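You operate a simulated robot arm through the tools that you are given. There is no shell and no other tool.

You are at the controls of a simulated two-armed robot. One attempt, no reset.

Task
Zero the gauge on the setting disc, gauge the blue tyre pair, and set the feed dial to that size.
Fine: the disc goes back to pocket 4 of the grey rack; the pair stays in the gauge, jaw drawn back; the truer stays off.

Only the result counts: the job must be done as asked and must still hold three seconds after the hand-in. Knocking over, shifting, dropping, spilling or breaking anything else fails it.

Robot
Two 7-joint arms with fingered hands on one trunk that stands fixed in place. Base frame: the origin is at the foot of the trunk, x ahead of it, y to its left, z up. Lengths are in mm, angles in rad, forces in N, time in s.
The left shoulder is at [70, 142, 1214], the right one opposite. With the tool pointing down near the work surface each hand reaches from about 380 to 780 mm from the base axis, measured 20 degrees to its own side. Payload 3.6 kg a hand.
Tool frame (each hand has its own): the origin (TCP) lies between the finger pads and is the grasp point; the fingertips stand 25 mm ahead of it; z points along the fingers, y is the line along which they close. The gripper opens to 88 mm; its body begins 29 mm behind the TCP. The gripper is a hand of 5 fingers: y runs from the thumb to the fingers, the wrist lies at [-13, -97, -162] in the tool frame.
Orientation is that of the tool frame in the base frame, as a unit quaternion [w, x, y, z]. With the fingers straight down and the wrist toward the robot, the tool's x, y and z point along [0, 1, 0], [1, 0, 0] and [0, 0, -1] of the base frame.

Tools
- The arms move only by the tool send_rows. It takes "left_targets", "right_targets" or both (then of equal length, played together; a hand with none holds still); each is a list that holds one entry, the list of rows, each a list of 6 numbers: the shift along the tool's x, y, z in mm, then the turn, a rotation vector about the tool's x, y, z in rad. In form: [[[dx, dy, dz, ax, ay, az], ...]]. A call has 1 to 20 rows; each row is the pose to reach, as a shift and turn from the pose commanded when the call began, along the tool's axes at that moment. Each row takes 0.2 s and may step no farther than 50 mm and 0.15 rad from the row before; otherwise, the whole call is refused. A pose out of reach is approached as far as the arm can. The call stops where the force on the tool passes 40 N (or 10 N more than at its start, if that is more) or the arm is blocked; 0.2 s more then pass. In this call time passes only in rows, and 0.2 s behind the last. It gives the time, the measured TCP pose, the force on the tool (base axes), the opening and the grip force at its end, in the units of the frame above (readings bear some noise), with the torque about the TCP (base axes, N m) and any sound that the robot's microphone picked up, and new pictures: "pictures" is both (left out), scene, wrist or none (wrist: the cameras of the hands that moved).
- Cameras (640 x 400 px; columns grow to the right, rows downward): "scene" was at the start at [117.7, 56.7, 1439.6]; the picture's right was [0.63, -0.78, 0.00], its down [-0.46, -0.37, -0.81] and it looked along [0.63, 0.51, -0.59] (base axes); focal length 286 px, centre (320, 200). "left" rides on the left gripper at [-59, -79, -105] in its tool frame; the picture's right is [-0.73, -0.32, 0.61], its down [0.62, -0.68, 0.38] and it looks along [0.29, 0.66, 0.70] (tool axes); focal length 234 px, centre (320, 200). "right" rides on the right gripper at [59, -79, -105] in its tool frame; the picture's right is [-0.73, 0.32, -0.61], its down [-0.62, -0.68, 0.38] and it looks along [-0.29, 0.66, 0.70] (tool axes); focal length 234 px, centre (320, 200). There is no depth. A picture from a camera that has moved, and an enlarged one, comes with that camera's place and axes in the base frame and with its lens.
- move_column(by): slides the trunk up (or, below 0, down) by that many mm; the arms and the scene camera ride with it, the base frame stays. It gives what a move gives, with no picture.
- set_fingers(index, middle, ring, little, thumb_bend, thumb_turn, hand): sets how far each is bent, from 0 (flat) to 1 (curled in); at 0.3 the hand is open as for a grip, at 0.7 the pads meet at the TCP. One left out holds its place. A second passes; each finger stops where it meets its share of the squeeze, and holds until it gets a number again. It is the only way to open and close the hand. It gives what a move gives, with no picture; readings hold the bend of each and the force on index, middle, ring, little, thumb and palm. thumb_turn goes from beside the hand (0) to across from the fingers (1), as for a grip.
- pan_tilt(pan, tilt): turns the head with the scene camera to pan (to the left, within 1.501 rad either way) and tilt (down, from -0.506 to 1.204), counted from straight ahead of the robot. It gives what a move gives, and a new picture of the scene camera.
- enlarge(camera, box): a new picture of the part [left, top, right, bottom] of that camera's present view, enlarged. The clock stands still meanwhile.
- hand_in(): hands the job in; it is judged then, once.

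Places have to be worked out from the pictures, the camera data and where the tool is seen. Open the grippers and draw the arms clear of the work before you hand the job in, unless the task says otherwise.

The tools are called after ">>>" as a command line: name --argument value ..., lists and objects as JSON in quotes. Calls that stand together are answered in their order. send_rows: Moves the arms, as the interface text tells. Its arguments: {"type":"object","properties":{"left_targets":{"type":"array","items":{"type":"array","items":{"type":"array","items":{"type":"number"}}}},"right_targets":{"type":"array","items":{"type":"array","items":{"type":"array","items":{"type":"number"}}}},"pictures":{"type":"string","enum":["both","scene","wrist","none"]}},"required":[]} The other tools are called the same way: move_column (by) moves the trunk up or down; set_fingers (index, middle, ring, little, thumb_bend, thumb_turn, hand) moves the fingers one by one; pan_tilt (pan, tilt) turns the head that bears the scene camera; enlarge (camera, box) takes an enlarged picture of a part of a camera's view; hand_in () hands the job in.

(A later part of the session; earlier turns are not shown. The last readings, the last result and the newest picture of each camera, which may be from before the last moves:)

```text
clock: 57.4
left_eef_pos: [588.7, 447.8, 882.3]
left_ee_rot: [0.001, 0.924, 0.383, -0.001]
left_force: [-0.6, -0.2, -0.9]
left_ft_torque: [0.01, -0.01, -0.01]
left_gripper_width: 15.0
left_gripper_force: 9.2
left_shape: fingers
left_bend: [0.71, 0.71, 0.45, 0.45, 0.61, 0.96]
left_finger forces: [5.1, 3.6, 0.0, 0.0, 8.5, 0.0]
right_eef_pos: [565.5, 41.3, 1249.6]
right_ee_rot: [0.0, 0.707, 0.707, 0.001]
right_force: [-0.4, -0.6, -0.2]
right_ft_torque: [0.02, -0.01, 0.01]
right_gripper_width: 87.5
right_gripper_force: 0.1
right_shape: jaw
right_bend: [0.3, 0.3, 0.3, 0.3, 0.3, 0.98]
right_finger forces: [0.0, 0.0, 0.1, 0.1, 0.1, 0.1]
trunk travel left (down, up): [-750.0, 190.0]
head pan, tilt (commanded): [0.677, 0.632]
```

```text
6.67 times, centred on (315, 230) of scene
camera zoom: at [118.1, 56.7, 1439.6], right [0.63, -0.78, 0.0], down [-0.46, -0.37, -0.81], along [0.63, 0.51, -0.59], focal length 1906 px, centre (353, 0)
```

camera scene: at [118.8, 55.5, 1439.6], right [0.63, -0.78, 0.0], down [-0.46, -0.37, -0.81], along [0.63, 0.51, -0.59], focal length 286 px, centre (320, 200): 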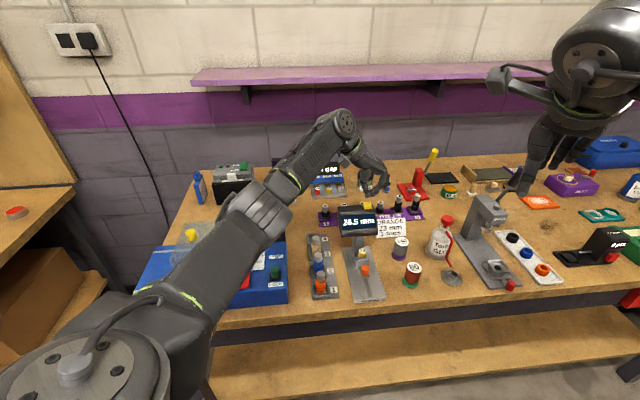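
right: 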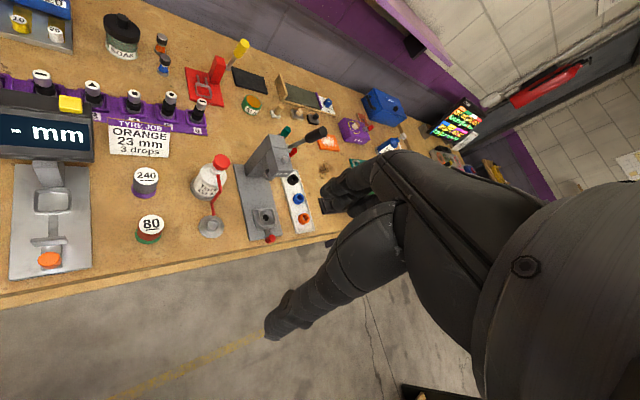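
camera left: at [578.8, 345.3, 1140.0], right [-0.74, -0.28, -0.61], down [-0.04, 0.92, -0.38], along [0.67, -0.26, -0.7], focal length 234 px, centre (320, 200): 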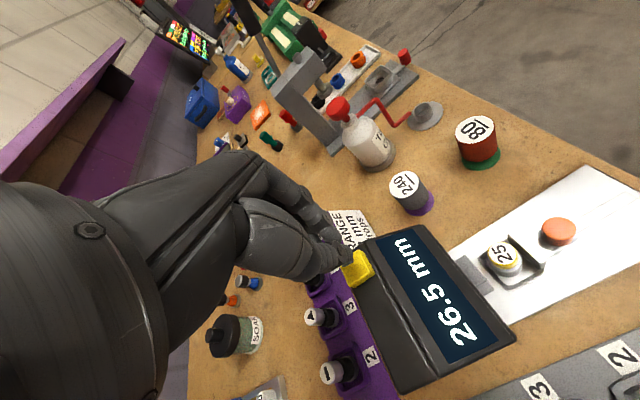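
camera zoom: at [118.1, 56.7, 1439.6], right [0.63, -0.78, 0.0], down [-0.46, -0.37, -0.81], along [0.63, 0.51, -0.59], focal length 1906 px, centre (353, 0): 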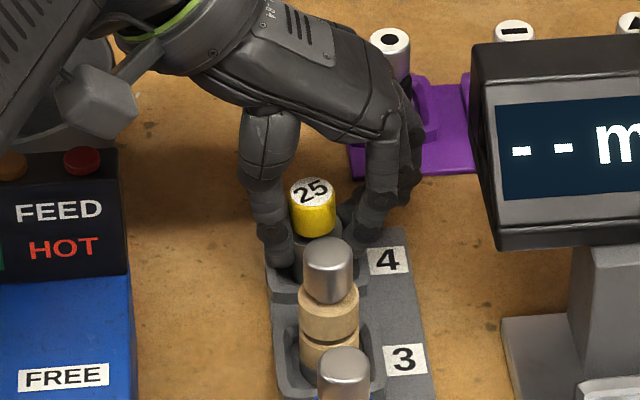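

>>> enlarge --camera "left" --box '[280, 190, 400, 290]'

>>> enlarge --camera "scene" --box '[300, 215, 330, 250]'

```text
4.00 times, centred on (340, 240) of left
camera zoom: at [492.2, 461.9, 988.8], right [-0.74, -0.29, -0.61], down [-0.04, 0.92, -0.38], along [0.67, -0.26, -0.7], focal length 937 px, centre (240, 40)
```

zoom: 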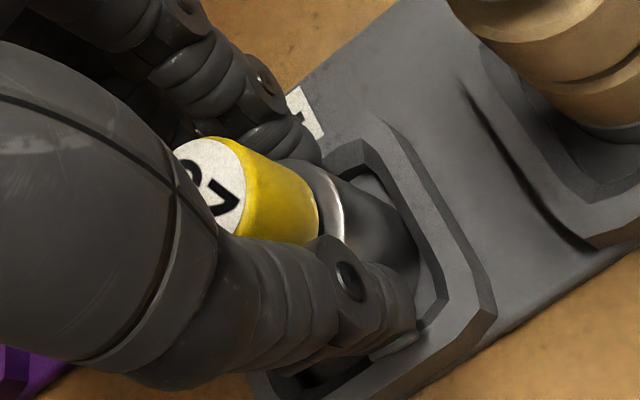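

```text
11.43 times, centred on (315, 232) of scene
camera zoom: at [118.1, 56.7, 1439.6], right [0.63, -0.78, 0.0], down [-0.46, -0.37, -0.81], along [0.63, 0.51, -0.59], focal length 3267 px, centre (377, -171)
```

zoom: 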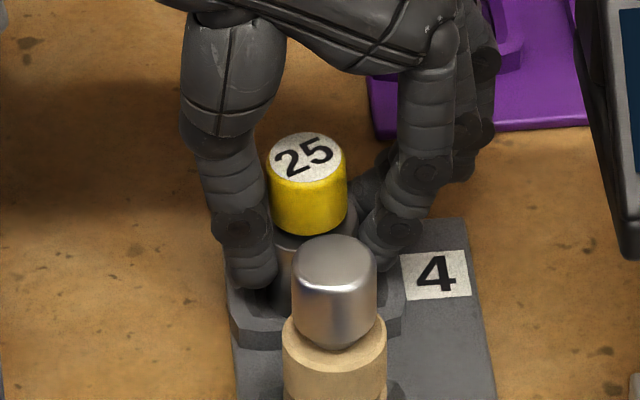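

The disc sits slightly toward the near wall of the pocket, still hanging free. I shift +2 mm forward and keep lowering in 1.5 mm steps.

>>> send_rows --left_targets '[[[2, 0, 0, 0, 0, 0], [2, 0, 1.5, 0, 0, 0]]]' --pictures "none"

>>> send_rows --left_targets '[[[0, 0, 1.5, 0, 0, 0]]]' --pictures "none"

>>> enlarge --camera "left" --box '[280, 190, 400, 290]'

```text
clock: 58.0
left_eef_pos: [589.5, 449.4, 881.7]
left_ee_rot: [0.001, 0.924, 0.383, 0.0]
left_force: [0.8, 1.4, -0.1]
left_ft_torque: [-0.01, 0.0, 0.0]
left_gripper_width: 15.0
left_gripper_force: 8.6
left_shape: fingers
left_bend: [0.71, 0.71, 0.45, 0.45, 0.61, 0.96]
left_finger forces: [5.3, 4.0, 0.1, 0.0, 8.6, 0.1]
right_eef_pos: [566.1, 40.8, 1249.2]
right_ee_rot: [0.0, 0.709, 0.706, 0.0]
right_force: [-0.2, 0.0, 0.6]
right_ft_torque: [-0.03, -0.01, -0.05]
right_gripper_width: 87.5
right_gripper_force: 0.1
right_shape: jaw
right_bend: [0.3, 0.3, 0.3, 0.3, 0.3, 0.98]
right_finger forces: [0.1, 0.0, 0.0, 0.1, 0.1, 0.0]
trunk travel left (down, up): [-750.0, 190.0]
head pan, tilt (commanded): [0.677, 0.632]
```

```text
clock: 58.4
left_eef_pos: [589.5, 449.3, 882.0]
left_ee_rot: [0.0, 0.924, 0.383, -0.001]
left_force: [0.7, 0.4, 3.1]
left_ft_torque: [-0.02, 0.04, 0.01]
left_gripper_width: 14.9
left_gripper_force: 9.8
left_shape: fingers
left_bend: [0.71, 0.71, 0.45, 0.45, 0.62, 0.96]
left_finger forces: [5.4, 4.5, 0.1, 0.0, 9.0, 0.0]
right_eef_pos: [565.1, 41.2, 1250.5]
right_ee_rot: [-0.001, 0.708, 0.706, 0.002]
right_force: [-0.6, 0.6, 0.6]
right_ft_torque: [0.04, 0.01, 0.0]
right_gripper_width: 87.8
right_gripper_force: 0.0
right_shape: jaw
right_bend: [0.3, 0.3, 0.3, 0.3, 0.3, 0.98]
right_finger forces: [0.0, 0.0, 0.1, 0.0, 0.0, 0.0]
trunk travel left (down, up): [-750.0, 190.0]
head pan, tilt (commanded): [0.677, 0.632]
```

```text
4.00 times, centred on (340, 240) of left
camera zoom: at [493.5, 463.6, 987.2], right [-0.74, -0.28, -0.61], down [-0.04, 0.92, -0.38], along [0.67, -0.26, -0.7], focal length 937 px, centre (240, 40)
```

zoom: 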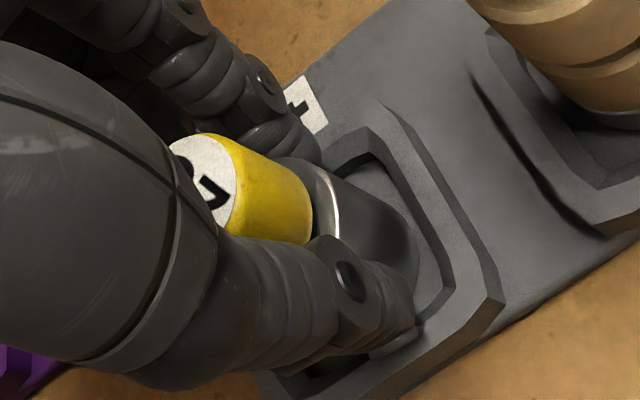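

Floor contact (+3.1 N). I open the hand, a bit wider on the thumb side.

>>> set_fingers --hand "left" --index 0.48 --middle 0.48 --thumb_bend 0.42

>>> enlarge --camera "scene" --box '[290, 200, 340, 260]'

>>> enlarge --camera "left" --box '[280, 190, 400, 290]'

```text
clock: 59.4
left_eef_pos: [590.6, 450.6, 881.5]
left_ee_rot: [0.001, 0.924, 0.383, 0.0]
left_force: [0.0, -0.4, -0.1]
left_ft_torque: [-0.02, -0.01, 0.0]
left_gripper_width: 52.3
left_gripper_force: 0.1
left_shape: fingers
left_bend: [0.48, 0.48, 0.45, 0.45, 0.42, 0.97]
left_finger forces: [0.0, 0.0, 0.0, 0.0, 0.0, 0.0]
right_eef_pos: [565.6, 41.8, 1249.6]
right_ee_rot: [-0.001, 0.707, 0.707, 0.0]
right_force: [-0.3, -0.5, 0.0]
right_ft_torque: [0.01, -0.02, 0.01]
right_gripper_width: 87.6
right_gripper_force: 0.1
right_shape: jaw
right_bend: [0.3, 0.3, 0.3, 0.3, 0.3, 0.98]
right_finger forces: [0.0, 0.1, 0.1, 0.0, 0.1, 0.0]
trunk travel left (down, up): [-750.0, 190.0]
head pan, tilt (commanded): [0.677, 0.632]
```

```text
6.67 times, centred on (315, 230) of scene
camera zoom: at [117.9, 56.7, 1439.6], right [0.63, -0.78, 0.0], down [-0.46, -0.37, -0.81], along [0.63, 0.51, -0.59], focal length 1906 px, centre (353, 0)
```

zoom: 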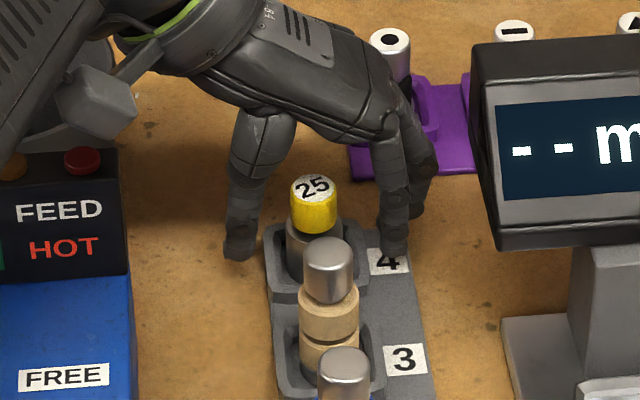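

```text
4.00 times, centred on (340, 240) of left
camera zoom: at [493.8, 464.0, 986.4], right [-0.74, -0.29, -0.61], down [-0.04, 0.92, -0.38], along [0.67, -0.26, -0.7], focal length 937 px, centre (240, 40)
```

zoom: 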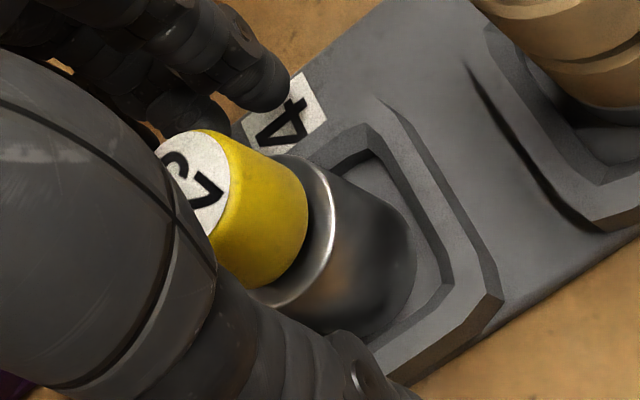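

The disc is back upright in pocket 4. I rise 105 mm and move back to above the blue pair in pocket 2.

>>> send_rows --left_targets '[[[0, 0, -20, 0, 0, 0], [0, 0, -60, 0, 0, 0], [0, 0, -105, 0, 0, 0], [-40, 0, -105, 0, 0, 0], [-80, 0, -105, 0, 0, 0], [-120, 0, -105, 0, 0, 0]]]' --pictures "none"

>>> enlarge --camera "scene" --box '[280, 190, 350, 300]'

>>> enlarge --camera "left" --box '[290, 180, 450, 320]'

```text
clock: 60.8
left_eef_pos: [503.8, 362.5, 986.6]
left_ee_rot: [0.0, 0.924, 0.382, 0.0]
left_force: [0.0, -0.4, 0.1]
left_ft_torque: [0.01, -0.02, -0.02]
left_gripper_width: 52.2
left_gripper_force: 0.0
left_shape: fingers
left_bend: [0.48, 0.48, 0.45, 0.45, 0.42, 0.98]
left_finger forces: [0.0, 0.1, 0.1, 0.0, 0.0, 0.0]
right_eef_pos: [564.6, 42.5, 1249.4]
right_ee_rot: [0.0, 0.708, 0.706, 0.002]
right_force: [-0.6, 0.3, -0.3]
right_ft_torque: [-0.02, 0.0, 0.01]
right_gripper_width: 87.8
right_gripper_force: 0.0
right_shape: jaw
right_bend: [0.3, 0.3, 0.3, 0.3, 0.3, 0.98]
right_finger forces: [0.0, 0.0, 0.0, 0.0, 0.1, 0.0]
trunk travel left (down, up): [-750.0, 190.0]
head pan, tilt (commanded): [0.677, 0.632]
```

```text
3.64 times, centred on (315, 245) of scene
camera zoom: at [116.7, 56.1, 1439.8], right [0.63, -0.78, 0.0], down [-0.46, -0.37, -0.81], along [0.63, 0.51, -0.59], focal length 1040 px, centre (338, 36)
```

zoom: 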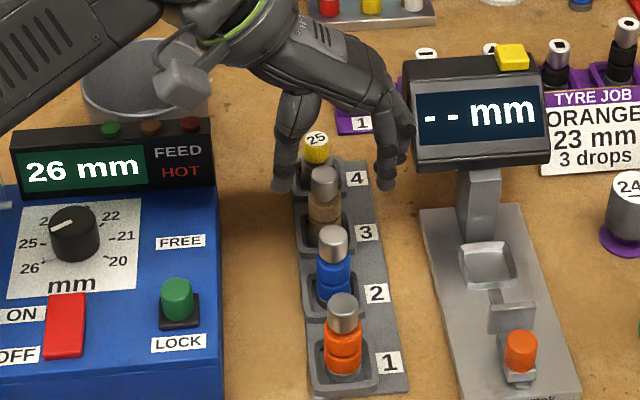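

```text
2.86 times, centred on (370, 250) of left
camera zoom: at [406.6, 376.9, 1091.4], right [-0.74, -0.29, -0.61], down [-0.04, 0.92, -0.38], along [0.67, -0.26, -0.7], focal length 669 px, centre (177, 57)
```

zoom: 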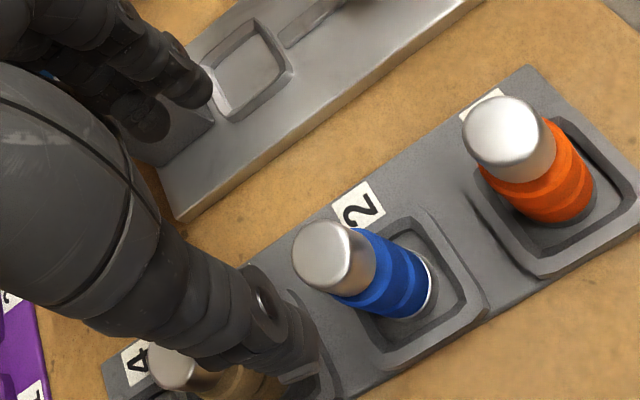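

I'll zoom closer on the blue pair in both views for an accurate fix.

>>> enlarge --camera "scene" --box '[300, 240, 340, 290]'

>>> enlarge --camera "left" --box '[350, 220, 430, 290]'

```text
8.00 times, centred on (320, 265) of scene
camera zoom: at [116.7, 56.1, 1439.8], right [0.63, -0.78, 0.0], down [-0.46, -0.37, -0.81], along [0.63, 0.51, -0.59], focal length 2287 px, centre (320, -320)
```

zoom: 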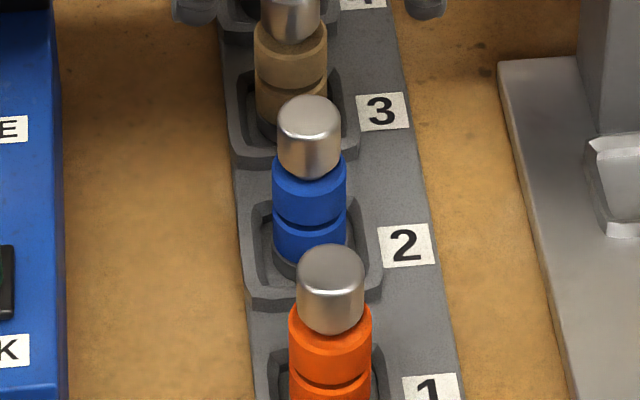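

```text
5.71 times, centred on (390, 255) of left
camera zoom: at [406.6, 376.9, 1091.4], right [-0.74, -0.29, -0.61], down [-0.04, 0.92, -0.38], along [0.67, -0.26, -0.7], focal length 1338 px, centre (-80, -114)
```

zoom: 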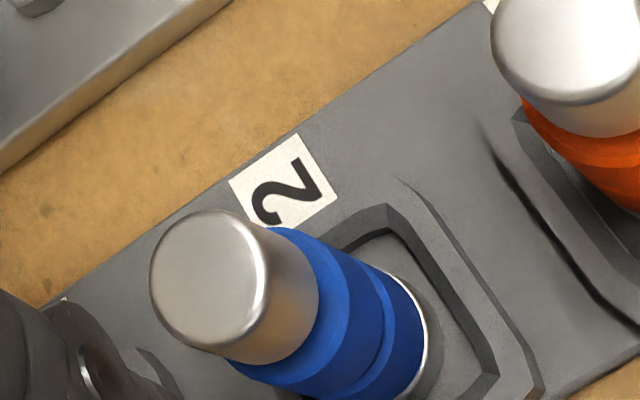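

Triangulation puts the blue pair's cap top at about p=614, q=93, z≈911 — almost exactly under the pinch point. I lower to z≈945 and re-measure.

>>> send_rows --left_targets '[[[-1, 0, 20, 0, 0, 0], [-1, 0, 41, 0, 0, 0]]]' --pictures "none"

>>> enlarge --camera "scene" --box '[290, 220, 350, 290]'

>>> enlarge --camera "left" --box '[300, 190, 420, 290]'

```text
clock: 61.4
left_eef_pos: [504.0, 363.7, 944.5]
left_ee_rot: [0.0, 0.924, 0.383, 0.0]
left_force: [-0.7, -1.0, 0.0]
left_ft_torque: [-0.04, 0.02, 0.03]
left_gripper_width: 51.9
left_gripper_force: 0.1
left_shape: fingers
left_bend: [0.48, 0.48, 0.45, 0.45, 0.42, 0.98]
left_finger forces: [0.0, 0.0, 0.0, 0.0, 0.1, 0.0]
right_eef_pos: [566.5, 41.2, 1250.4]
right_ee_rot: [-0.001, 0.707, 0.707, 0.001]
right_force: [0.1, -0.1, 0.2]
right_ft_torque: [0.01, -0.02, -0.01]
right_gripper_width: 88.0
right_gripper_force: 0.0
right_shape: jaw
right_bend: [0.3, 0.3, 0.3, 0.3, 0.3, 0.98]
right_finger forces: [0.0, 0.0, 0.1, 0.0, 0.0, 0.0]
trunk travel left (down, up): [-750.0, 190.0]
head pan, tilt (commanded): [0.677, 0.632]
```

```text
5.71 times, centred on (320, 255) of scene
camera zoom: at [117.7, 56.7, 1439.7], right [0.63, -0.78, 0.0], down [-0.46, -0.37, -0.81], along [0.63, 0.51, -0.59], focal length 1634 px, centre (320, -114)
```

zoom: 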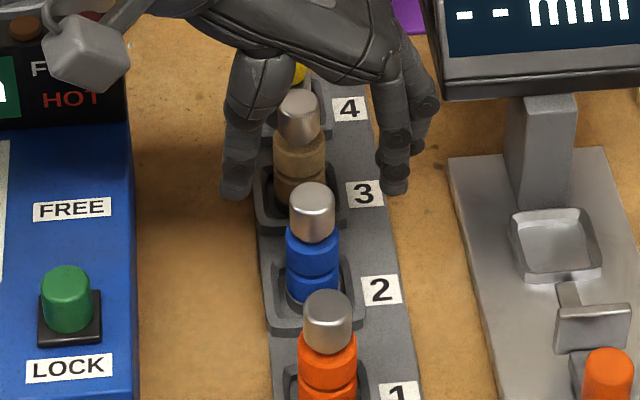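

```text
4.00 times, centred on (360, 240) of left
camera zoom: at [407.6, 377.2, 1050.2], right [-0.74, -0.28, -0.61], down [-0.04, 0.92, -0.38], along [0.67, -0.26, -0.7], focal length 937 px, centre (160, 40)
```

zoom: 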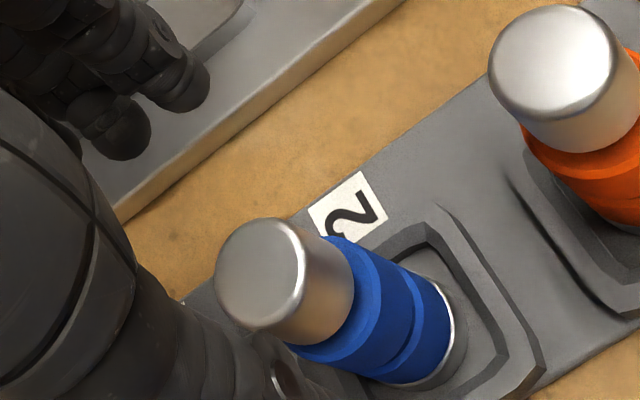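

Aligned within ~1 mm. I lower 42 mm so the pads span the cap.

>>> send_rows --left_targets '[[[0.8, 0.3, 14, 0, 0, 0], [0.8, 0.3, 28, 0, 0, 0], [0.8, 0.3, 42, 0, 0, 0]]]' --pictures "none"

>>> enlarge --camera "scene" --box '[290, 220, 350, 290]'

>>> enlarge --camera "left" --box '[280, 180, 420, 300]'

```text
clock: 62.2
left_eef_pos: [504.7, 364.7, 902.0]
left_ee_rot: [0.0, 0.924, 0.383, 0.0]
left_force: [-0.2, -0.2, 0.8]
left_ft_torque: [0.01, -0.03, 0.0]
left_gripper_width: 52.4
left_gripper_force: 0.1
left_shape: fingers
left_bend: [0.48, 0.48, 0.45, 0.45, 0.42, 0.98]
left_finger forces: [0.1, 0.1, 0.0, 0.0, 0.1, 0.1]
right_eef_pos: [566.3, 42.1, 1249.6]
right_ee_rot: [0.0, 0.707, 0.707, 0.001]
right_force: [0.1, -0.3, 0.1]
right_ft_torque: [0.03, 0.01, 0.03]
right_gripper_width: 87.9
right_gripper_force: 0.0
right_shape: jaw
right_bend: [0.3, 0.3, 0.3, 0.3, 0.3, 0.98]
right_finger forces: [0.0, 0.0, 0.0, 0.1, 0.1, 0.1]
trunk travel left (down, up): [-750.0, 190.0]
head pan, tilt (commanded): [0.677, 0.632]
```

```text
5.71 times, centred on (320, 255) of scene
camera zoom: at [117.9, 56.7, 1439.6], right [0.63, -0.78, 0.0], down [-0.46, -0.37, -0.81], along [0.63, 0.51, -0.59], focal length 1634 px, centre (320, -114)
```

zoom: 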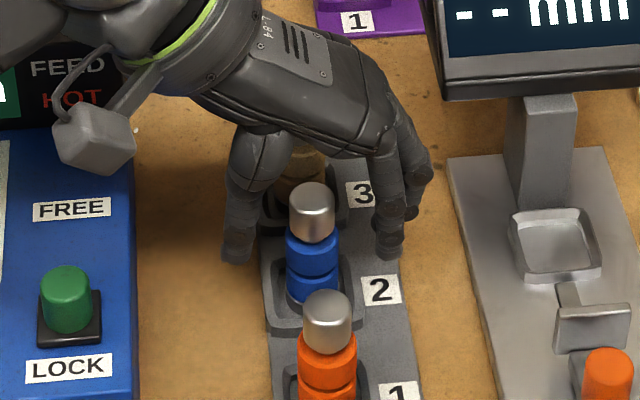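

```text
3.33 times, centred on (350, 240) of left
camera zoom: at [408.5, 379.0, 1007.1], right [-0.74, -0.28, -0.61], down [-0.04, 0.92, -0.38], along [0.67, -0.26, -0.7], focal length 781 px, centre (220, 67)
```

zoom: 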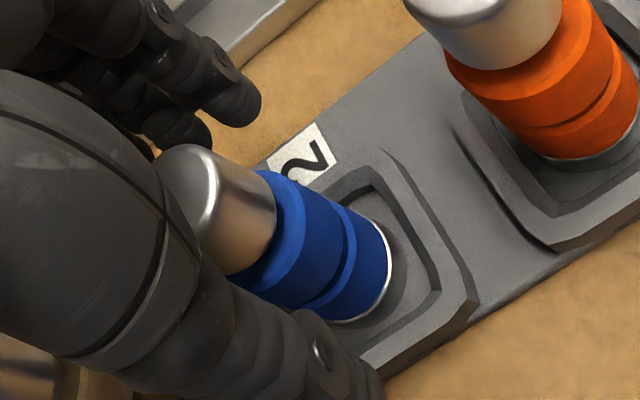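

The pair is centred between thumb and fingers. I close on it.

>>> set_fingers --hand "left" --index 0.72 --middle 0.72 --thumb_bend 0.72

>>> enlarge --camera "scene" --box '[290, 220, 350, 290]'

>>> enlarge --camera "left" --box '[280, 180, 420, 300]'

```text
clock: 63.2
left_eef_pos: [505.6, 364.1, 900.8]
left_ee_rot: [0.0, 0.924, 0.383, 0.0]
left_force: [-0.9, -0.5, -0.4]
left_ft_torque: [0.02, 0.03, 0.02]
left_gripper_width: 13.9
left_gripper_force: 7.8
left_shape: fingers
left_bend: [0.71, 0.71, 0.45, 0.45, 0.61, 0.96]
left_finger forces: [5.0, 3.2, 0.0, 0.0, 8.2, 0.0]
right_eef_pos: [566.0, 41.9, 1249.7]
right_ee_rot: [-0.001, 0.707, 0.707, 0.001]
right_force: [0.4, 0.0, 0.2]
right_ft_torque: [0.0, -0.02, -0.01]
right_gripper_width: 87.8
right_gripper_force: 0.0
right_shape: jaw
right_bend: [0.3, 0.3, 0.3, 0.3, 0.3, 0.98]
right_finger forces: [0.0, 0.1, 0.0, 0.1, 0.1, 0.0]
trunk travel left (down, up): [-750.0, 190.0]
head pan, tilt (commanded): [0.677, 0.632]
```

```text
5.71 times, centred on (320, 255) of scene
camera zoom: at [117.9, 56.7, 1439.6], right [0.63, -0.78, 0.0], down [-0.46, -0.37, -0.81], along [0.63, 0.51, -0.59], focal length 1634 px, centre (320, -114)
```

zoom: 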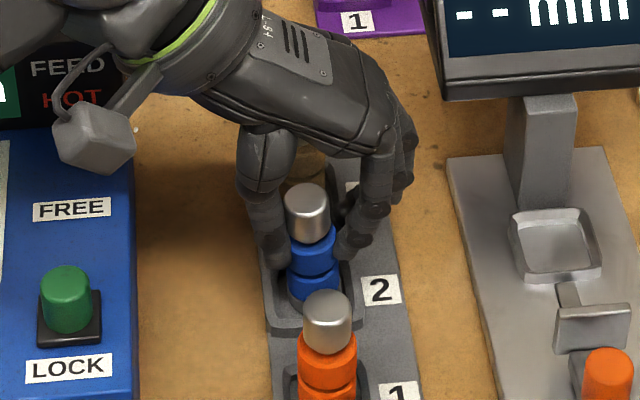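

```text
3.33 times, centred on (350, 240) of left
camera zoom: at [408.6, 379.0, 1007.3], right [-0.74, -0.29, -0.61], down [-0.04, 0.92, -0.38], along [0.67, -0.26, -0.7], focal length 781 px, centre (220, 67)
```

zoom: 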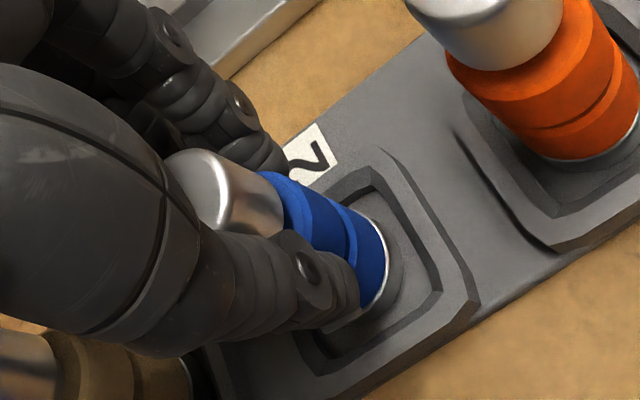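

Gripped with a slight lean (~4°). I lift 92 mm, carry right to above the nest, and yaw 25° as before.

>>> send_rows --left_targets '[[[0, 0, -15, 0, 0, 0], [0, 0, -50, 0, 0, 0], [0, 0, -92, 0, 0, 0], [3, 39, -92, 0, 0, 0], [6, 78, -92, 0, 0, 0], [9, 117, -92, 0, 0, 0], [9, 117, -92, 0, 0, 0.145], [9, 117, -92, 0, 0, 0.29], [9, 117, -92, 0, 0, 0.436]]]' --pictures "none"

>>> enlarge --camera "scene" --box '[330, 190, 400, 270]'

>>> enlarge --camera "left" --box '[280, 180, 420, 300]'

```text
clock: 65.2
left_eef_pos: [596.4, 287.2, 993.4]
left_ee_rot: [0.001, 0.985, 0.172, 0.0]
left_force: [0.1, 0.7, -0.5]
left_ft_torque: [0.0, 0.0, 0.01]
left_gripper_width: 13.6
left_gripper_force: 8.0
left_shape: fingers
left_bend: [0.71, 0.71, 0.45, 0.45, 0.62, 0.96]
left_finger forces: [5.1, 3.2, 0.1, 0.0, 7.9, 0.0]
right_eef_pos: [566.8, 40.8, 1250.9]
right_ee_rot: [0.0, 0.708, 0.706, 0.001]
right_force: [0.1, 0.0, -0.6]
right_ft_torque: [0.0, 0.01, 0.01]
right_gripper_width: 87.6
right_gripper_force: 0.0
right_shape: jaw
right_bend: [0.3, 0.3, 0.3, 0.3, 0.3, 0.98]
right_finger forces: [0.0, 0.1, 0.2, 0.0, 0.1, 0.0]
trunk travel left (down, up): [-750.0, 190.0]
head pan, tilt (commanded): [0.677, 0.632]
```

```text
5.00 times, centred on (365, 230) of scene
camera zoom: at [118.5, 56.1, 1439.6], right [0.63, -0.78, 0.0], down [-0.46, -0.37, -0.81], along [0.63, 0.51, -0.59], focal length 1429 px, centre (95, 50)
```

zoom: 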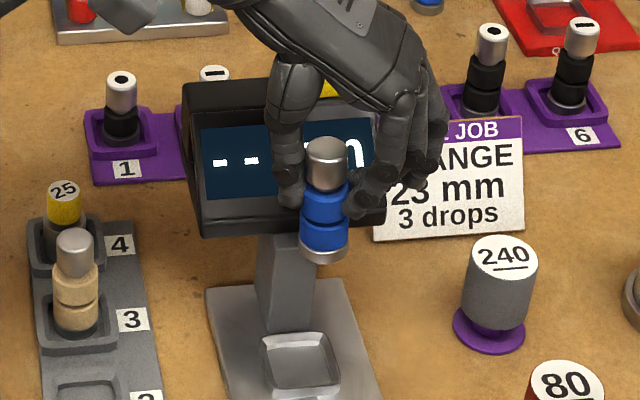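

```text
3.33 times, centred on (350, 240) of left
camera zoom: at [514.5, 341.8, 1100.2], right [-0.79, 0.06, -0.61], down [0.35, 0.85, -0.38], along [0.5, -0.52, -0.7], focal length 781 px, centre (220, 67)
```

zoom: 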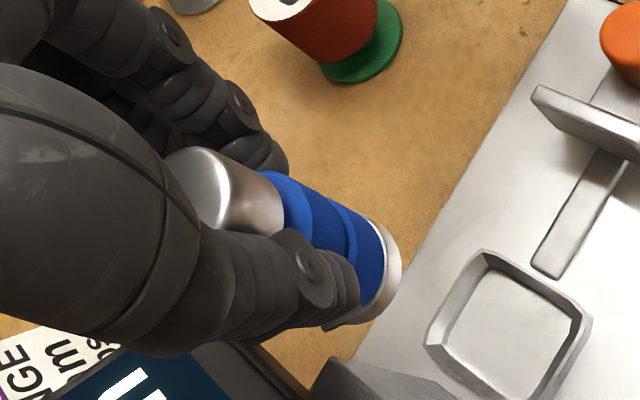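

The pair hangs with a ~6° lean toward the thumb. I rotate +0.11 about tool x to set it upright and lower 40 mm, then check against the nest.

>>> send_rows --left_targets '[[[0, 0, 0, 0.055, 0, 0], [0, 0, 0, 0.11, 0, 0], [0, 0, 20, 0.11, 0, 0], [0, 0, 40, 0.11, 0, 0]]]' --pictures "none"

>>> enlarge --camera "scene" --box '[335, 210, 395, 275]'

>>> enlarge --camera "left" --box '[290, 190, 430, 310]'

```text
clock: 66.2
left_eef_pos: [595.1, 288.1, 954.1]
left_ee_rot: [-0.055, 0.983, 0.174, -0.01]
left_force: [-0.5, 0.3, -1.2]
left_ft_torque: [-0.04, 0.04, 0.01]
left_gripper_width: 13.8
left_gripper_force: 7.9
left_shape: fingers
left_bend: [0.71, 0.71, 0.45, 0.45, 0.62, 0.96]
left_finger forces: [5.1, 3.3, 0.1, 0.0, 7.8, 0.0]
right_eef_pos: [566.9, 41.9, 1250.4]
right_ee_rot: [0.0, 0.707, 0.707, 0.001]
right_force: [0.3, 0.2, -0.1]
right_ft_torque: [-0.01, 0.02, 0.03]
right_gripper_width: 87.7
right_gripper_force: 0.0
right_shape: jaw
right_bend: [0.3, 0.3, 0.3, 0.3, 0.3, 0.98]
right_finger forces: [0.0, 0.0, 0.1, 0.0, 0.1, 0.0]
trunk travel left (down, up): [-750.0, 190.0]
head pan, tilt (commanded): [0.677, 0.632]
```

```text
6.15 times, centred on (365, 242) of scene
camera zoom: at [118.4, 56.7, 1439.6], right [0.63, -0.78, 0.0], down [-0.46, -0.37, -0.81], along [0.63, 0.51, -0.59], focal length 1759 px, centre (43, -62)
```

zoom: 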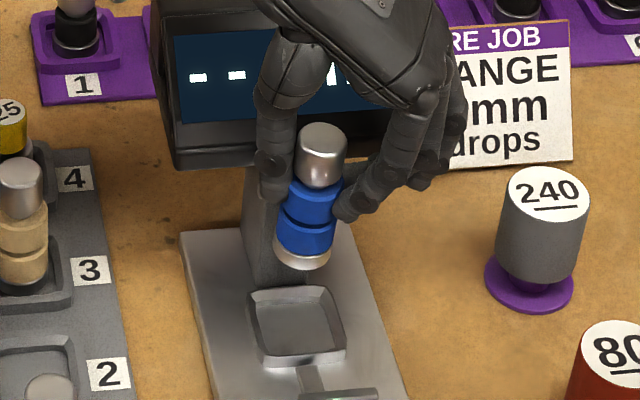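

```text
3.33 times, centred on (360, 250) of left
camera zoom: at [518.1, 330.1, 1067.5], right [-0.81, 0.12, -0.57], down [0.34, 0.89, -0.31], along [0.47, -0.44, -0.76], focal length 781 px, centre (187, 33)
```

zoom: 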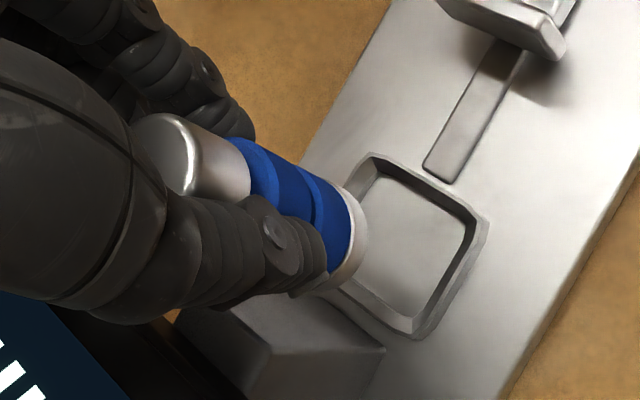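

The pair now leans very slightly the other way, so I take back 0.04 rad, nudge toward the nest centre, and lower 30 mm.

>>> send_rows --left_targets '[[[-2.4, -1.6, 0, -0.04, 0, 0], [-2.4, 0, 14.9, -0.04, 0, 0], [-2.4, 1.7, 29.8, -0.04, 0, 0]]]' --pictures "none"

>>> enlarge --camera "scene" --box '[340, 220, 390, 275]'

>>> enlarge --camera "left" --box '[290, 190, 430, 310]'

```text
clock: 67.0
left_eef_pos: [592.2, 289.3, 923.1]
left_ee_rot: [-0.035, 0.984, 0.173, -0.006]
left_force: [0.0, -0.4, -0.7]
left_ft_torque: [-0.01, 0.02, 0.0]
left_gripper_width: 13.5
left_gripper_force: 8.5
left_shape: fingers
left_bend: [0.71, 0.71, 0.45, 0.45, 0.62, 0.96]
left_finger forces: [5.0, 3.2, 0.0, 0.1, 7.7, 0.1]
right_eef_pos: [566.5, 42.5, 1249.4]
right_ee_rot: [0.0, 0.707, 0.707, 0.001]
right_force: [-0.1, -0.2, 0.4]
right_ft_torque: [0.01, 0.0, 0.01]
right_gripper_width: 87.5
right_gripper_force: 0.0
right_shape: jaw
right_bend: [0.3, 0.3, 0.3, 0.3, 0.3, 0.98]
right_finger forces: [0.0, 0.0, 0.0, 0.0, 0.0, 0.1]
trunk travel left (down, up): [-750.0, 190.0]
head pan, tilt (commanded): [0.677, 0.632]
```

```text
7.27 times, centred on (365, 248) of scene
camera zoom: at [118.2, 56.6, 1439.6], right [0.63, -0.78, 0.0], down [-0.46, -0.37, -0.81], along [0.63, 0.51, -0.59], focal length 2079 px, centre (-7, -146)
```

zoom: 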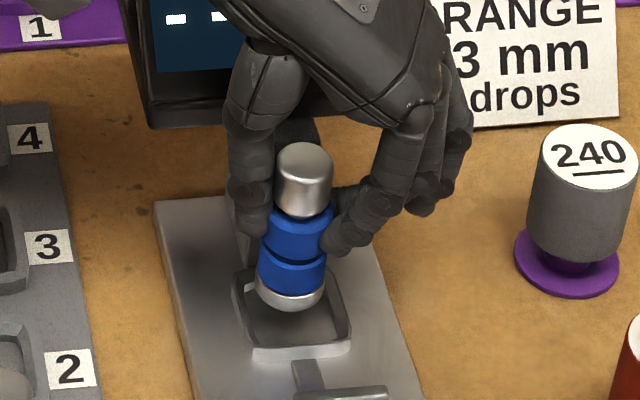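

```text
3.33 times, centred on (360, 250) of left
camera zoom: at [512.8, 335.4, 1034.1], right [-0.81, 0.09, -0.58], down [0.34, 0.88, -0.34], along [0.48, -0.47, -0.74], focal length 781 px, centre (187, 33)
```

zoom: 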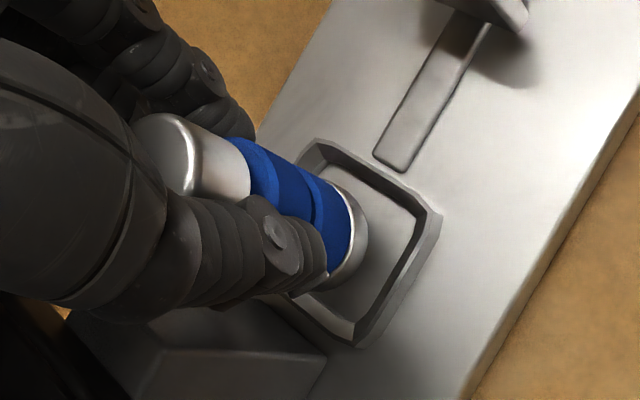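

>>> enlarge --camera "left" --box '[320, 200, 400, 300]'

>>> enlarge --camera "scene" --box '[348, 230, 383, 270]'

```text
4.00 times, centred on (360, 250) of left
camera zoom: at [512.8, 335.4, 1034.1], right [-0.81, 0.09, -0.58], down [0.34, 0.88, -0.34], along [0.48, -0.47, -0.74], focal length 937 px, centre (160, 0)
```

zoom: 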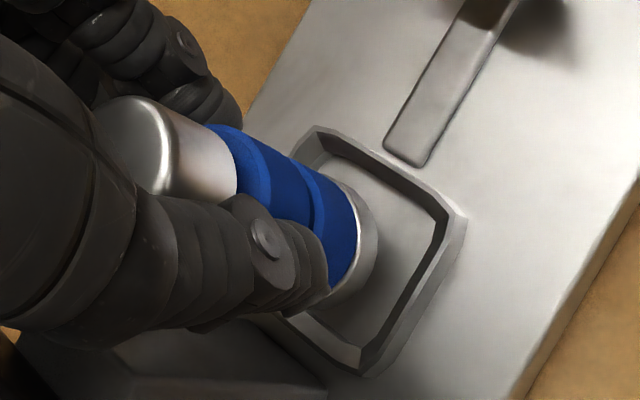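

```text
10.00 times, centred on (366, 250) of scene
camera zoom: at [118.2, 56.6, 1439.6], right [0.63, -0.78, 0.0], down [-0.46, -0.37, -0.81], along [0.63, 0.51, -0.59], focal length 2859 px, centre (-135, -300)
```

zoom: 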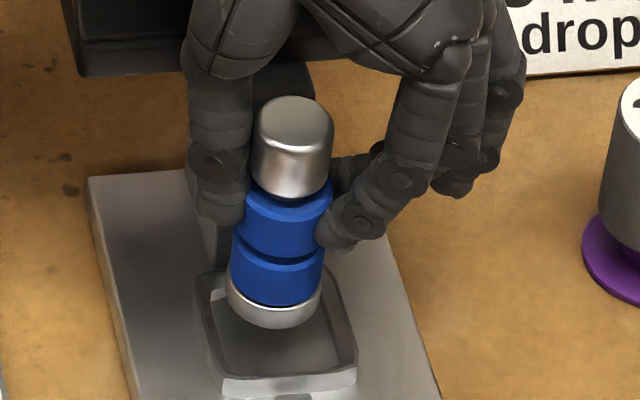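

The wrist view shows the pair ~4 mm short of the nest centre in depth. I shift +3.8 along tool x and lower 7 mm, then re-check before going further.

>>> send_rows --left_targets '[[[3.8, 0, 0, 0, 0, 0], [3.8, 0.5, 7, 0, 0, 0]]]' --pictures "none"

>>> enlarge --camera "left" --box '[310, 190, 400, 300]'

>>> enlarge --camera "scene" --box '[348, 230, 383, 270]'

```text
clock: 67.6
left_eef_pos: [595.2, 290.7, 916.4]
left_ee_rot: [-0.035, 0.984, 0.174, -0.006]
left_force: [0.0, -0.1, -0.6]
left_ft_torque: [0.03, -0.02, -0.02]
left_gripper_width: 13.4
left_gripper_force: 8.1
left_shape: fingers
left_bend: [0.71, 0.71, 0.45, 0.45, 0.62, 0.96]
left_finger forces: [5.0, 3.1, 0.1, 0.1, 7.8, 0.1]
right_eef_pos: [566.4, 41.9, 1249.6]
right_ee_rot: [0.0, 0.707, 0.707, 0.001]
right_force: [0.9, -0.4, 1.3]
right_ft_torque: [0.0, -0.05, -0.02]
right_gripper_width: 87.8
right_gripper_force: 0.1
right_shape: jaw
right_bend: [0.3, 0.3, 0.3, 0.3, 0.3, 0.98]
right_finger forces: [0.0, 0.0, 0.0, 0.0, 0.0, 0.0]
trunk travel left (down, up): [-750.0, 190.0]
head pan, tilt (commanded): [0.677, 0.632]
```

```text
3.64 times, centred on (355, 245) of left
camera zoom: at [516.2, 336.9, 1027.6], right [-0.81, 0.09, -0.58], down [0.34, 0.88, -0.34], along [0.48, -0.47, -0.74], focal length 852 px, centre (193, 36)
```

zoom: 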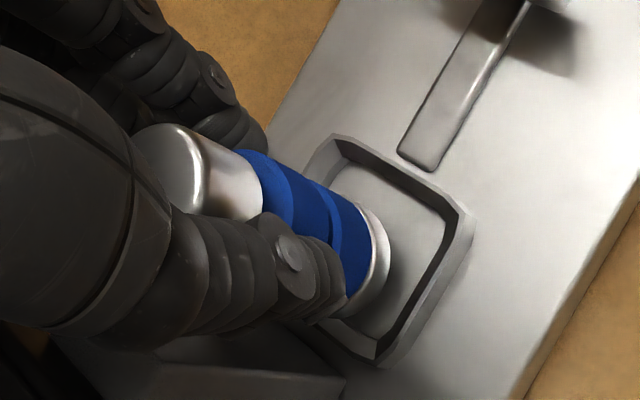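

```text
10.00 times, centred on (366, 250) of scene
camera zoom: at [118.0, 56.8, 1439.6], right [0.63, -0.78, 0.0], down [-0.46, -0.37, -0.81], along [0.63, 0.51, -0.59], focal length 2859 px, centre (-135, -300)
```

zoom: 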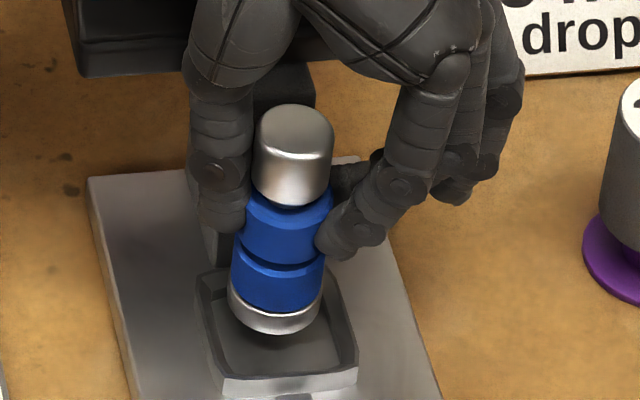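

Comparing with how the disc sat there, the pair's base is well within the 33 mm nest. I lower in 2 mm steps until floor contact.

>>> send_rows --left_targets '[[[0, 0.14, 2, 0, 0, 0], [0, 0.28, 4, 0, 0, 0]]]' --pictures "none"

>>> send_rows --left_targets '[[[0, 0.14, 2, 0, 0, 0]]]' --pictures "none"

>>> enlarge --camera "left" --box '[310, 190, 400, 300]'

>>> enlarge --camera "scene" --box '[348, 230, 383, 270]'

```text
clock: 68.2
left_eef_pos: [594.4, 289.5, 913.0]
left_ee_rot: [-0.035, 0.984, 0.175, -0.006]
left_force: [0.1, 0.3, -0.9]
left_ft_torque: [-0.02, 0.0, -0.05]
left_gripper_width: 13.3
left_gripper_force: 8.2
left_shape: fingers
left_bend: [0.71, 0.71, 0.45, 0.45, 0.62, 0.96]
left_finger forces: [5.1, 3.3, 0.1, 0.0, 7.8, 0.1]
right_eef_pos: [566.6, 43.0, 1248.6]
right_ee_rot: [-0.001, 0.708, 0.707, 0.0]
right_force: [0.7, 0.5, -0.4]
right_ft_torque: [0.0, 0.04, -0.01]
right_gripper_width: 87.7
right_gripper_force: 0.1
right_shape: jaw
right_bend: [0.3, 0.3, 0.3, 0.3, 0.3, 0.98]
right_finger forces: [0.0, 0.1, 0.1, 0.0, 0.1, 0.1]
trunk travel left (down, up): [-750.0, 190.0]
head pan, tilt (commanded): [0.677, 0.632]
```

```text
clock: 68.6
left_eef_pos: [595.4, 289.4, 911.6]
left_ee_rot: [-0.035, 0.984, 0.173, -0.006]
left_force: [0.0, 0.7, -0.6]
left_ft_torque: [-0.01, 0.01, -0.01]
left_gripper_width: 13.6
left_gripper_force: 8.2
left_shape: fingers
left_bend: [0.71, 0.71, 0.45, 0.45, 0.62, 0.96]
left_finger forces: [5.1, 3.3, 0.0, 0.1, 7.7, 0.0]
right_eef_pos: [566.6, 42.2, 1248.9]
right_ee_rot: [-0.001, 0.707, 0.707, 0.001]
right_force: [-0.8, 1.1, -0.4]
right_ft_torque: [0.02, 0.0, -0.01]
right_gripper_width: 87.5
right_gripper_force: 0.0
right_shape: jaw
right_bend: [0.3, 0.3, 0.3, 0.3, 0.3, 0.98]
right_finger forces: [0.0, 0.1, 0.0, 0.0, 0.1, 0.0]
trunk travel left (down, up): [-750.0, 190.0]
head pan, tilt (commanded): [0.677, 0.632]
```

```text
3.64 times, centred on (355, 245) of left
camera zoom: at [516.3, 336.7, 1022.3], right [-0.81, 0.09, -0.58], down [0.34, 0.88, -0.34], along [0.48, -0.47, -0.74], focal length 852 px, centre (193, 36)
```

zoom: 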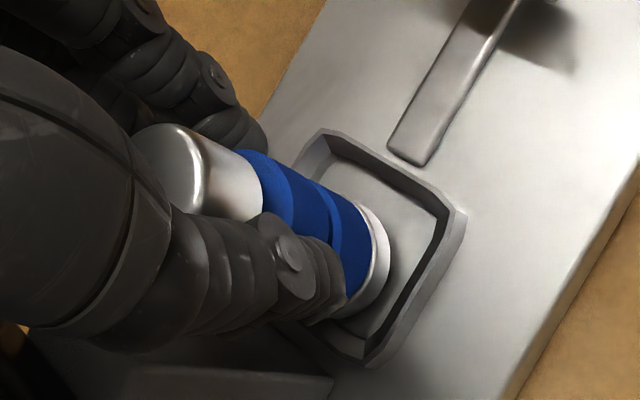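

```text
10.00 times, centred on (366, 250) of scene
camera zoom: at [118.1, 56.6, 1439.6], right [0.63, -0.78, 0.0], down [-0.46, -0.37, -0.81], along [0.63, 0.51, -0.59], focal length 2859 px, centre (-135, -300)
```

zoom: 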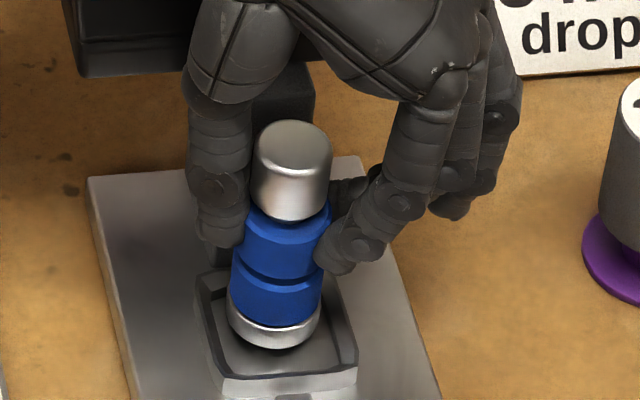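

Going well; the base is descending inside the rim. I continue down in 2 mm steps.

>>> send_rows --left_targets '[[[0, 0.14, 2, 0, 0, 0]]]' --pictures "none"

>>> send_rows --left_targets '[[[0, 0.14, 2, 0, 0, 0]]]' --pictures "none"

>>> enlarge --camera "left" --box '[310, 190, 400, 300]'

>>> enlarge --camera "scene" --box '[348, 230, 383, 270]'

```text
clock: 69.0
left_eef_pos: [594.2, 290.5, 909.4]
left_ee_rot: [-0.034, 0.984, 0.174, -0.006]
left_force: [-2.0, 0.6, 0.1]
left_ft_torque: [-0.02, 0.0, 0.01]
left_gripper_width: 13.4
left_gripper_force: 8.3
left_shape: fingers
left_bend: [0.71, 0.71, 0.45, 0.45, 0.62, 0.96]
left_finger forces: [5.2, 3.2, 0.0, 0.0, 7.9, 0.1]
right_eef_pos: [565.8, 41.1, 1249.9]
right_ee_rot: [0.0, 0.708, 0.707, 0.0]
right_force: [-1.4, 0.3, -0.3]
right_ft_torque: [0.03, 0.02, 0.01]
right_gripper_width: 87.8
right_gripper_force: 0.0
right_shape: jaw
right_bend: [0.3, 0.3, 0.3, 0.3, 0.3, 0.98]
right_finger forces: [0.0, 0.0, 0.1, 0.0, 0.0, 0.1]
trunk travel left (down, up): [-750.0, 190.0]
head pan, tilt (commanded): [0.677, 0.632]
```

```text
clock: 69.4
left_eef_pos: [594.3, 290.9, 907.9]
left_ee_rot: [-0.035, 0.984, 0.173, -0.006]
left_force: [0.5, 0.0, -0.1]
left_ft_torque: [0.0, 0.01, 0.04]
left_gripper_width: 13.6
left_gripper_force: 8.2
left_shape: fingers
left_bend: [0.71, 0.71, 0.45, 0.45, 0.62, 0.96]
left_finger forces: [5.5, 3.3, 0.0, 0.0, 8.0, 0.1]
right_eef_pos: [565.0, 41.3, 1250.4]
right_ee_rot: [-0.001, 0.707, 0.707, 0.0]
right_force: [0.3, 0.0, -0.5]
right_ft_torque: [-0.02, 0.01, -0.02]
right_gripper_width: 87.5
right_gripper_force: 0.0
right_shape: jaw
right_bend: [0.3, 0.3, 0.3, 0.3, 0.3, 0.98]
right_finger forces: [0.0, 0.1, 0.1, 0.0, 0.1, 0.0]
trunk travel left (down, up): [-750.0, 190.0]
head pan, tilt (commanded): [0.677, 0.632]
```

```text
3.64 times, centred on (355, 245) of left
camera zoom: at [516.1, 336.9, 1018.6], right [-0.81, 0.09, -0.58], down [0.34, 0.88, -0.33], along [0.48, -0.47, -0.74], focal length 852 px, centre (193, 36)
```

zoom: 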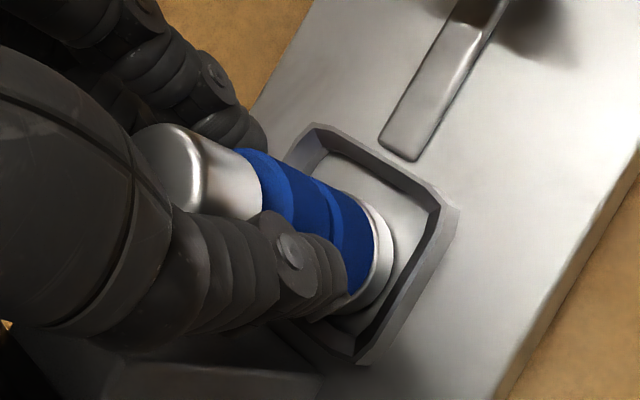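

```text
10.00 times, centred on (366, 250) of scene
camera zoom: at [117.8, 56.5, 1439.6], right [0.63, -0.78, 0.0], down [-0.46, -0.37, -0.81], along [0.63, 0.51, -0.59], focal length 2859 px, centre (-135, -300)
```

zoom: 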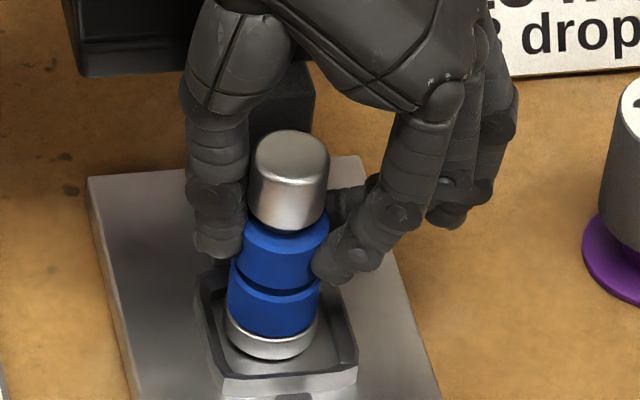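

>>> send_rows --left_targets '[[[0, 0.14, 2, 0, 0, 0]]]' --pictures "none"

>>> enlarge --camera "scene" --box '[348, 230, 383, 270]'

```text
clock: 69.8
left_eef_pos: [594.5, 290.5, 906.6]
left_ee_rot: [-0.035, 0.984, 0.175, -0.006]
left_force: [0.6, 0.3, 1.7]
left_ft_torque: [-0.02, -0.01, 0.02]
left_gripper_width: 13.5
left_gripper_force: 8.9
left_shape: fingers
left_bend: [0.71, 0.71, 0.45, 0.45, 0.62, 0.96]
left_finger forces: [5.4, 4.1, 0.0, 0.1, 8.3, 0.0]
right_eef_pos: [565.1, 41.3, 1249.4]
right_ee_rot: [0.0, 0.707, 0.707, 0.001]
right_force: [-0.5, -0.2, -0.6]
right_ft_torque: [-0.01, 0.0, 0.01]
right_gripper_width: 88.0
right_gripper_force: 0.1
right_shape: jaw
right_bend: [0.3, 0.3, 0.3, 0.3, 0.3, 0.98]
right_finger forces: [0.0, 0.1, 0.0, 0.0, 0.0, 0.1]
trunk travel left (down, up): [-750.0, 190.0]
head pan, tilt (commanded): [0.677, 0.632]
```

```text
10.00 times, centred on (366, 250) of scene
camera zoom: at [117.2, 56.3, 1439.8], right [0.63, -0.78, 0.0], down [-0.46, -0.37, -0.81], along [0.63, 0.51, -0.59], focal length 2859 px, centre (-135, -300)
```

zoom: 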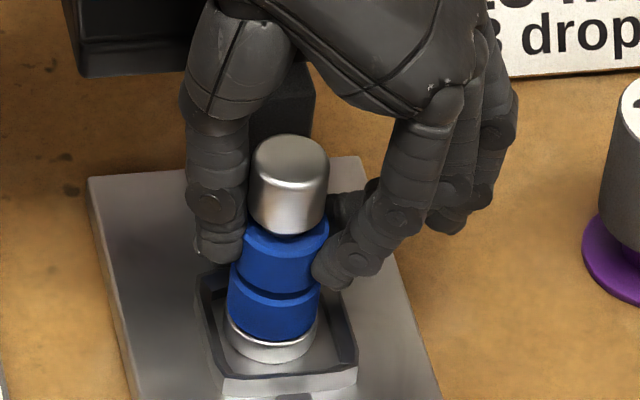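

Base is on the nest floor (+2.4 N change). I open the hand gently.

>>> set_fingers --hand "left" --index 0.48 --middle 0.48 --thumb_bend 0.4

>>> enlarge --camera "scene" --box '[340, 220, 390, 275]'

>>> enlarge --camera "left" --box '[290, 180, 400, 300]'

```text
clock: 70.8
left_eef_pos: [594.3, 291.0, 906.7]
left_ee_rot: [-0.034, 0.984, 0.174, -0.007]
left_force: [-0.8, -0.2, -0.1]
left_ft_torque: [0.0, -0.03, 0.04]
left_gripper_width: 54.4
left_gripper_force: 0.1
left_shape: fingers
left_bend: [0.48, 0.48, 0.45, 0.45, 0.4, 0.97]
left_finger forces: [0.1, 0.0, 0.1, 0.0, 0.0, 0.0]
right_eef_pos: [565.5, 41.9, 1249.8]
right_ee_rot: [-0.001, 0.707, 0.707, 0.001]
right_force: [0.4, -0.5, -0.3]
right_ft_torque: [0.03, -0.01, -0.02]
right_gripper_width: 87.6
right_gripper_force: 0.0
right_shape: jaw
right_bend: [0.3, 0.3, 0.3, 0.3, 0.3, 0.98]
right_finger forces: [0.0, 0.0, 0.0, 0.0, 0.0, 0.0]
trunk travel left (down, up): [-750.0, 190.0]
head pan, tilt (commanded): [0.677, 0.632]
```

```text
7.27 times, centred on (365, 248) of scene
camera zoom: at [117.9, 56.6, 1439.6], right [0.63, -0.78, 0.0], down [-0.46, -0.37, -0.81], along [0.63, 0.51, -0.59], focal length 2079 px, centre (-7, -146)
```

zoom: 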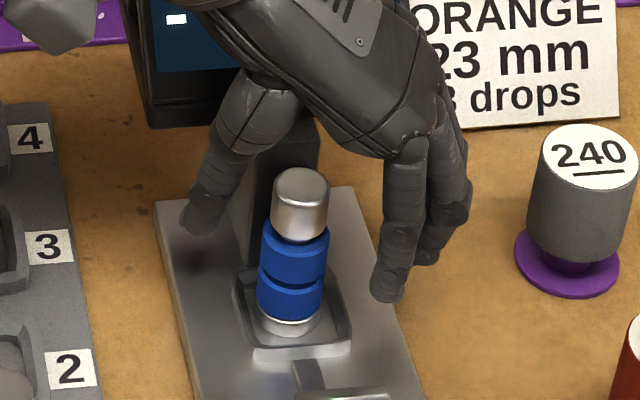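

```text
3.33 times, centred on (345, 240) of left
camera zoom: at [516.1, 336.9, 1016.6], right [-0.81, 0.09, -0.58], down [0.34, 0.88, -0.34], along [0.48, -0.47, -0.74], focal length 781 px, centre (237, 67)
```

zoom: 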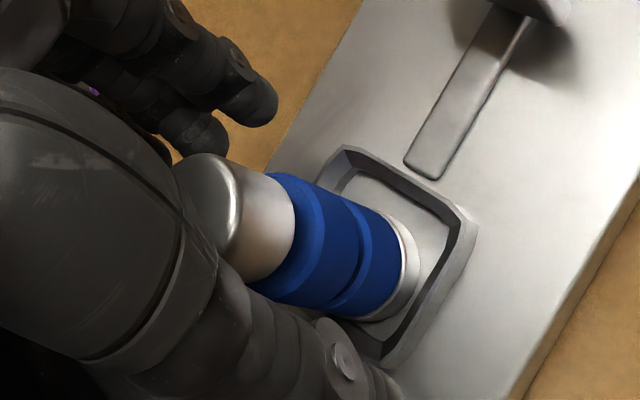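

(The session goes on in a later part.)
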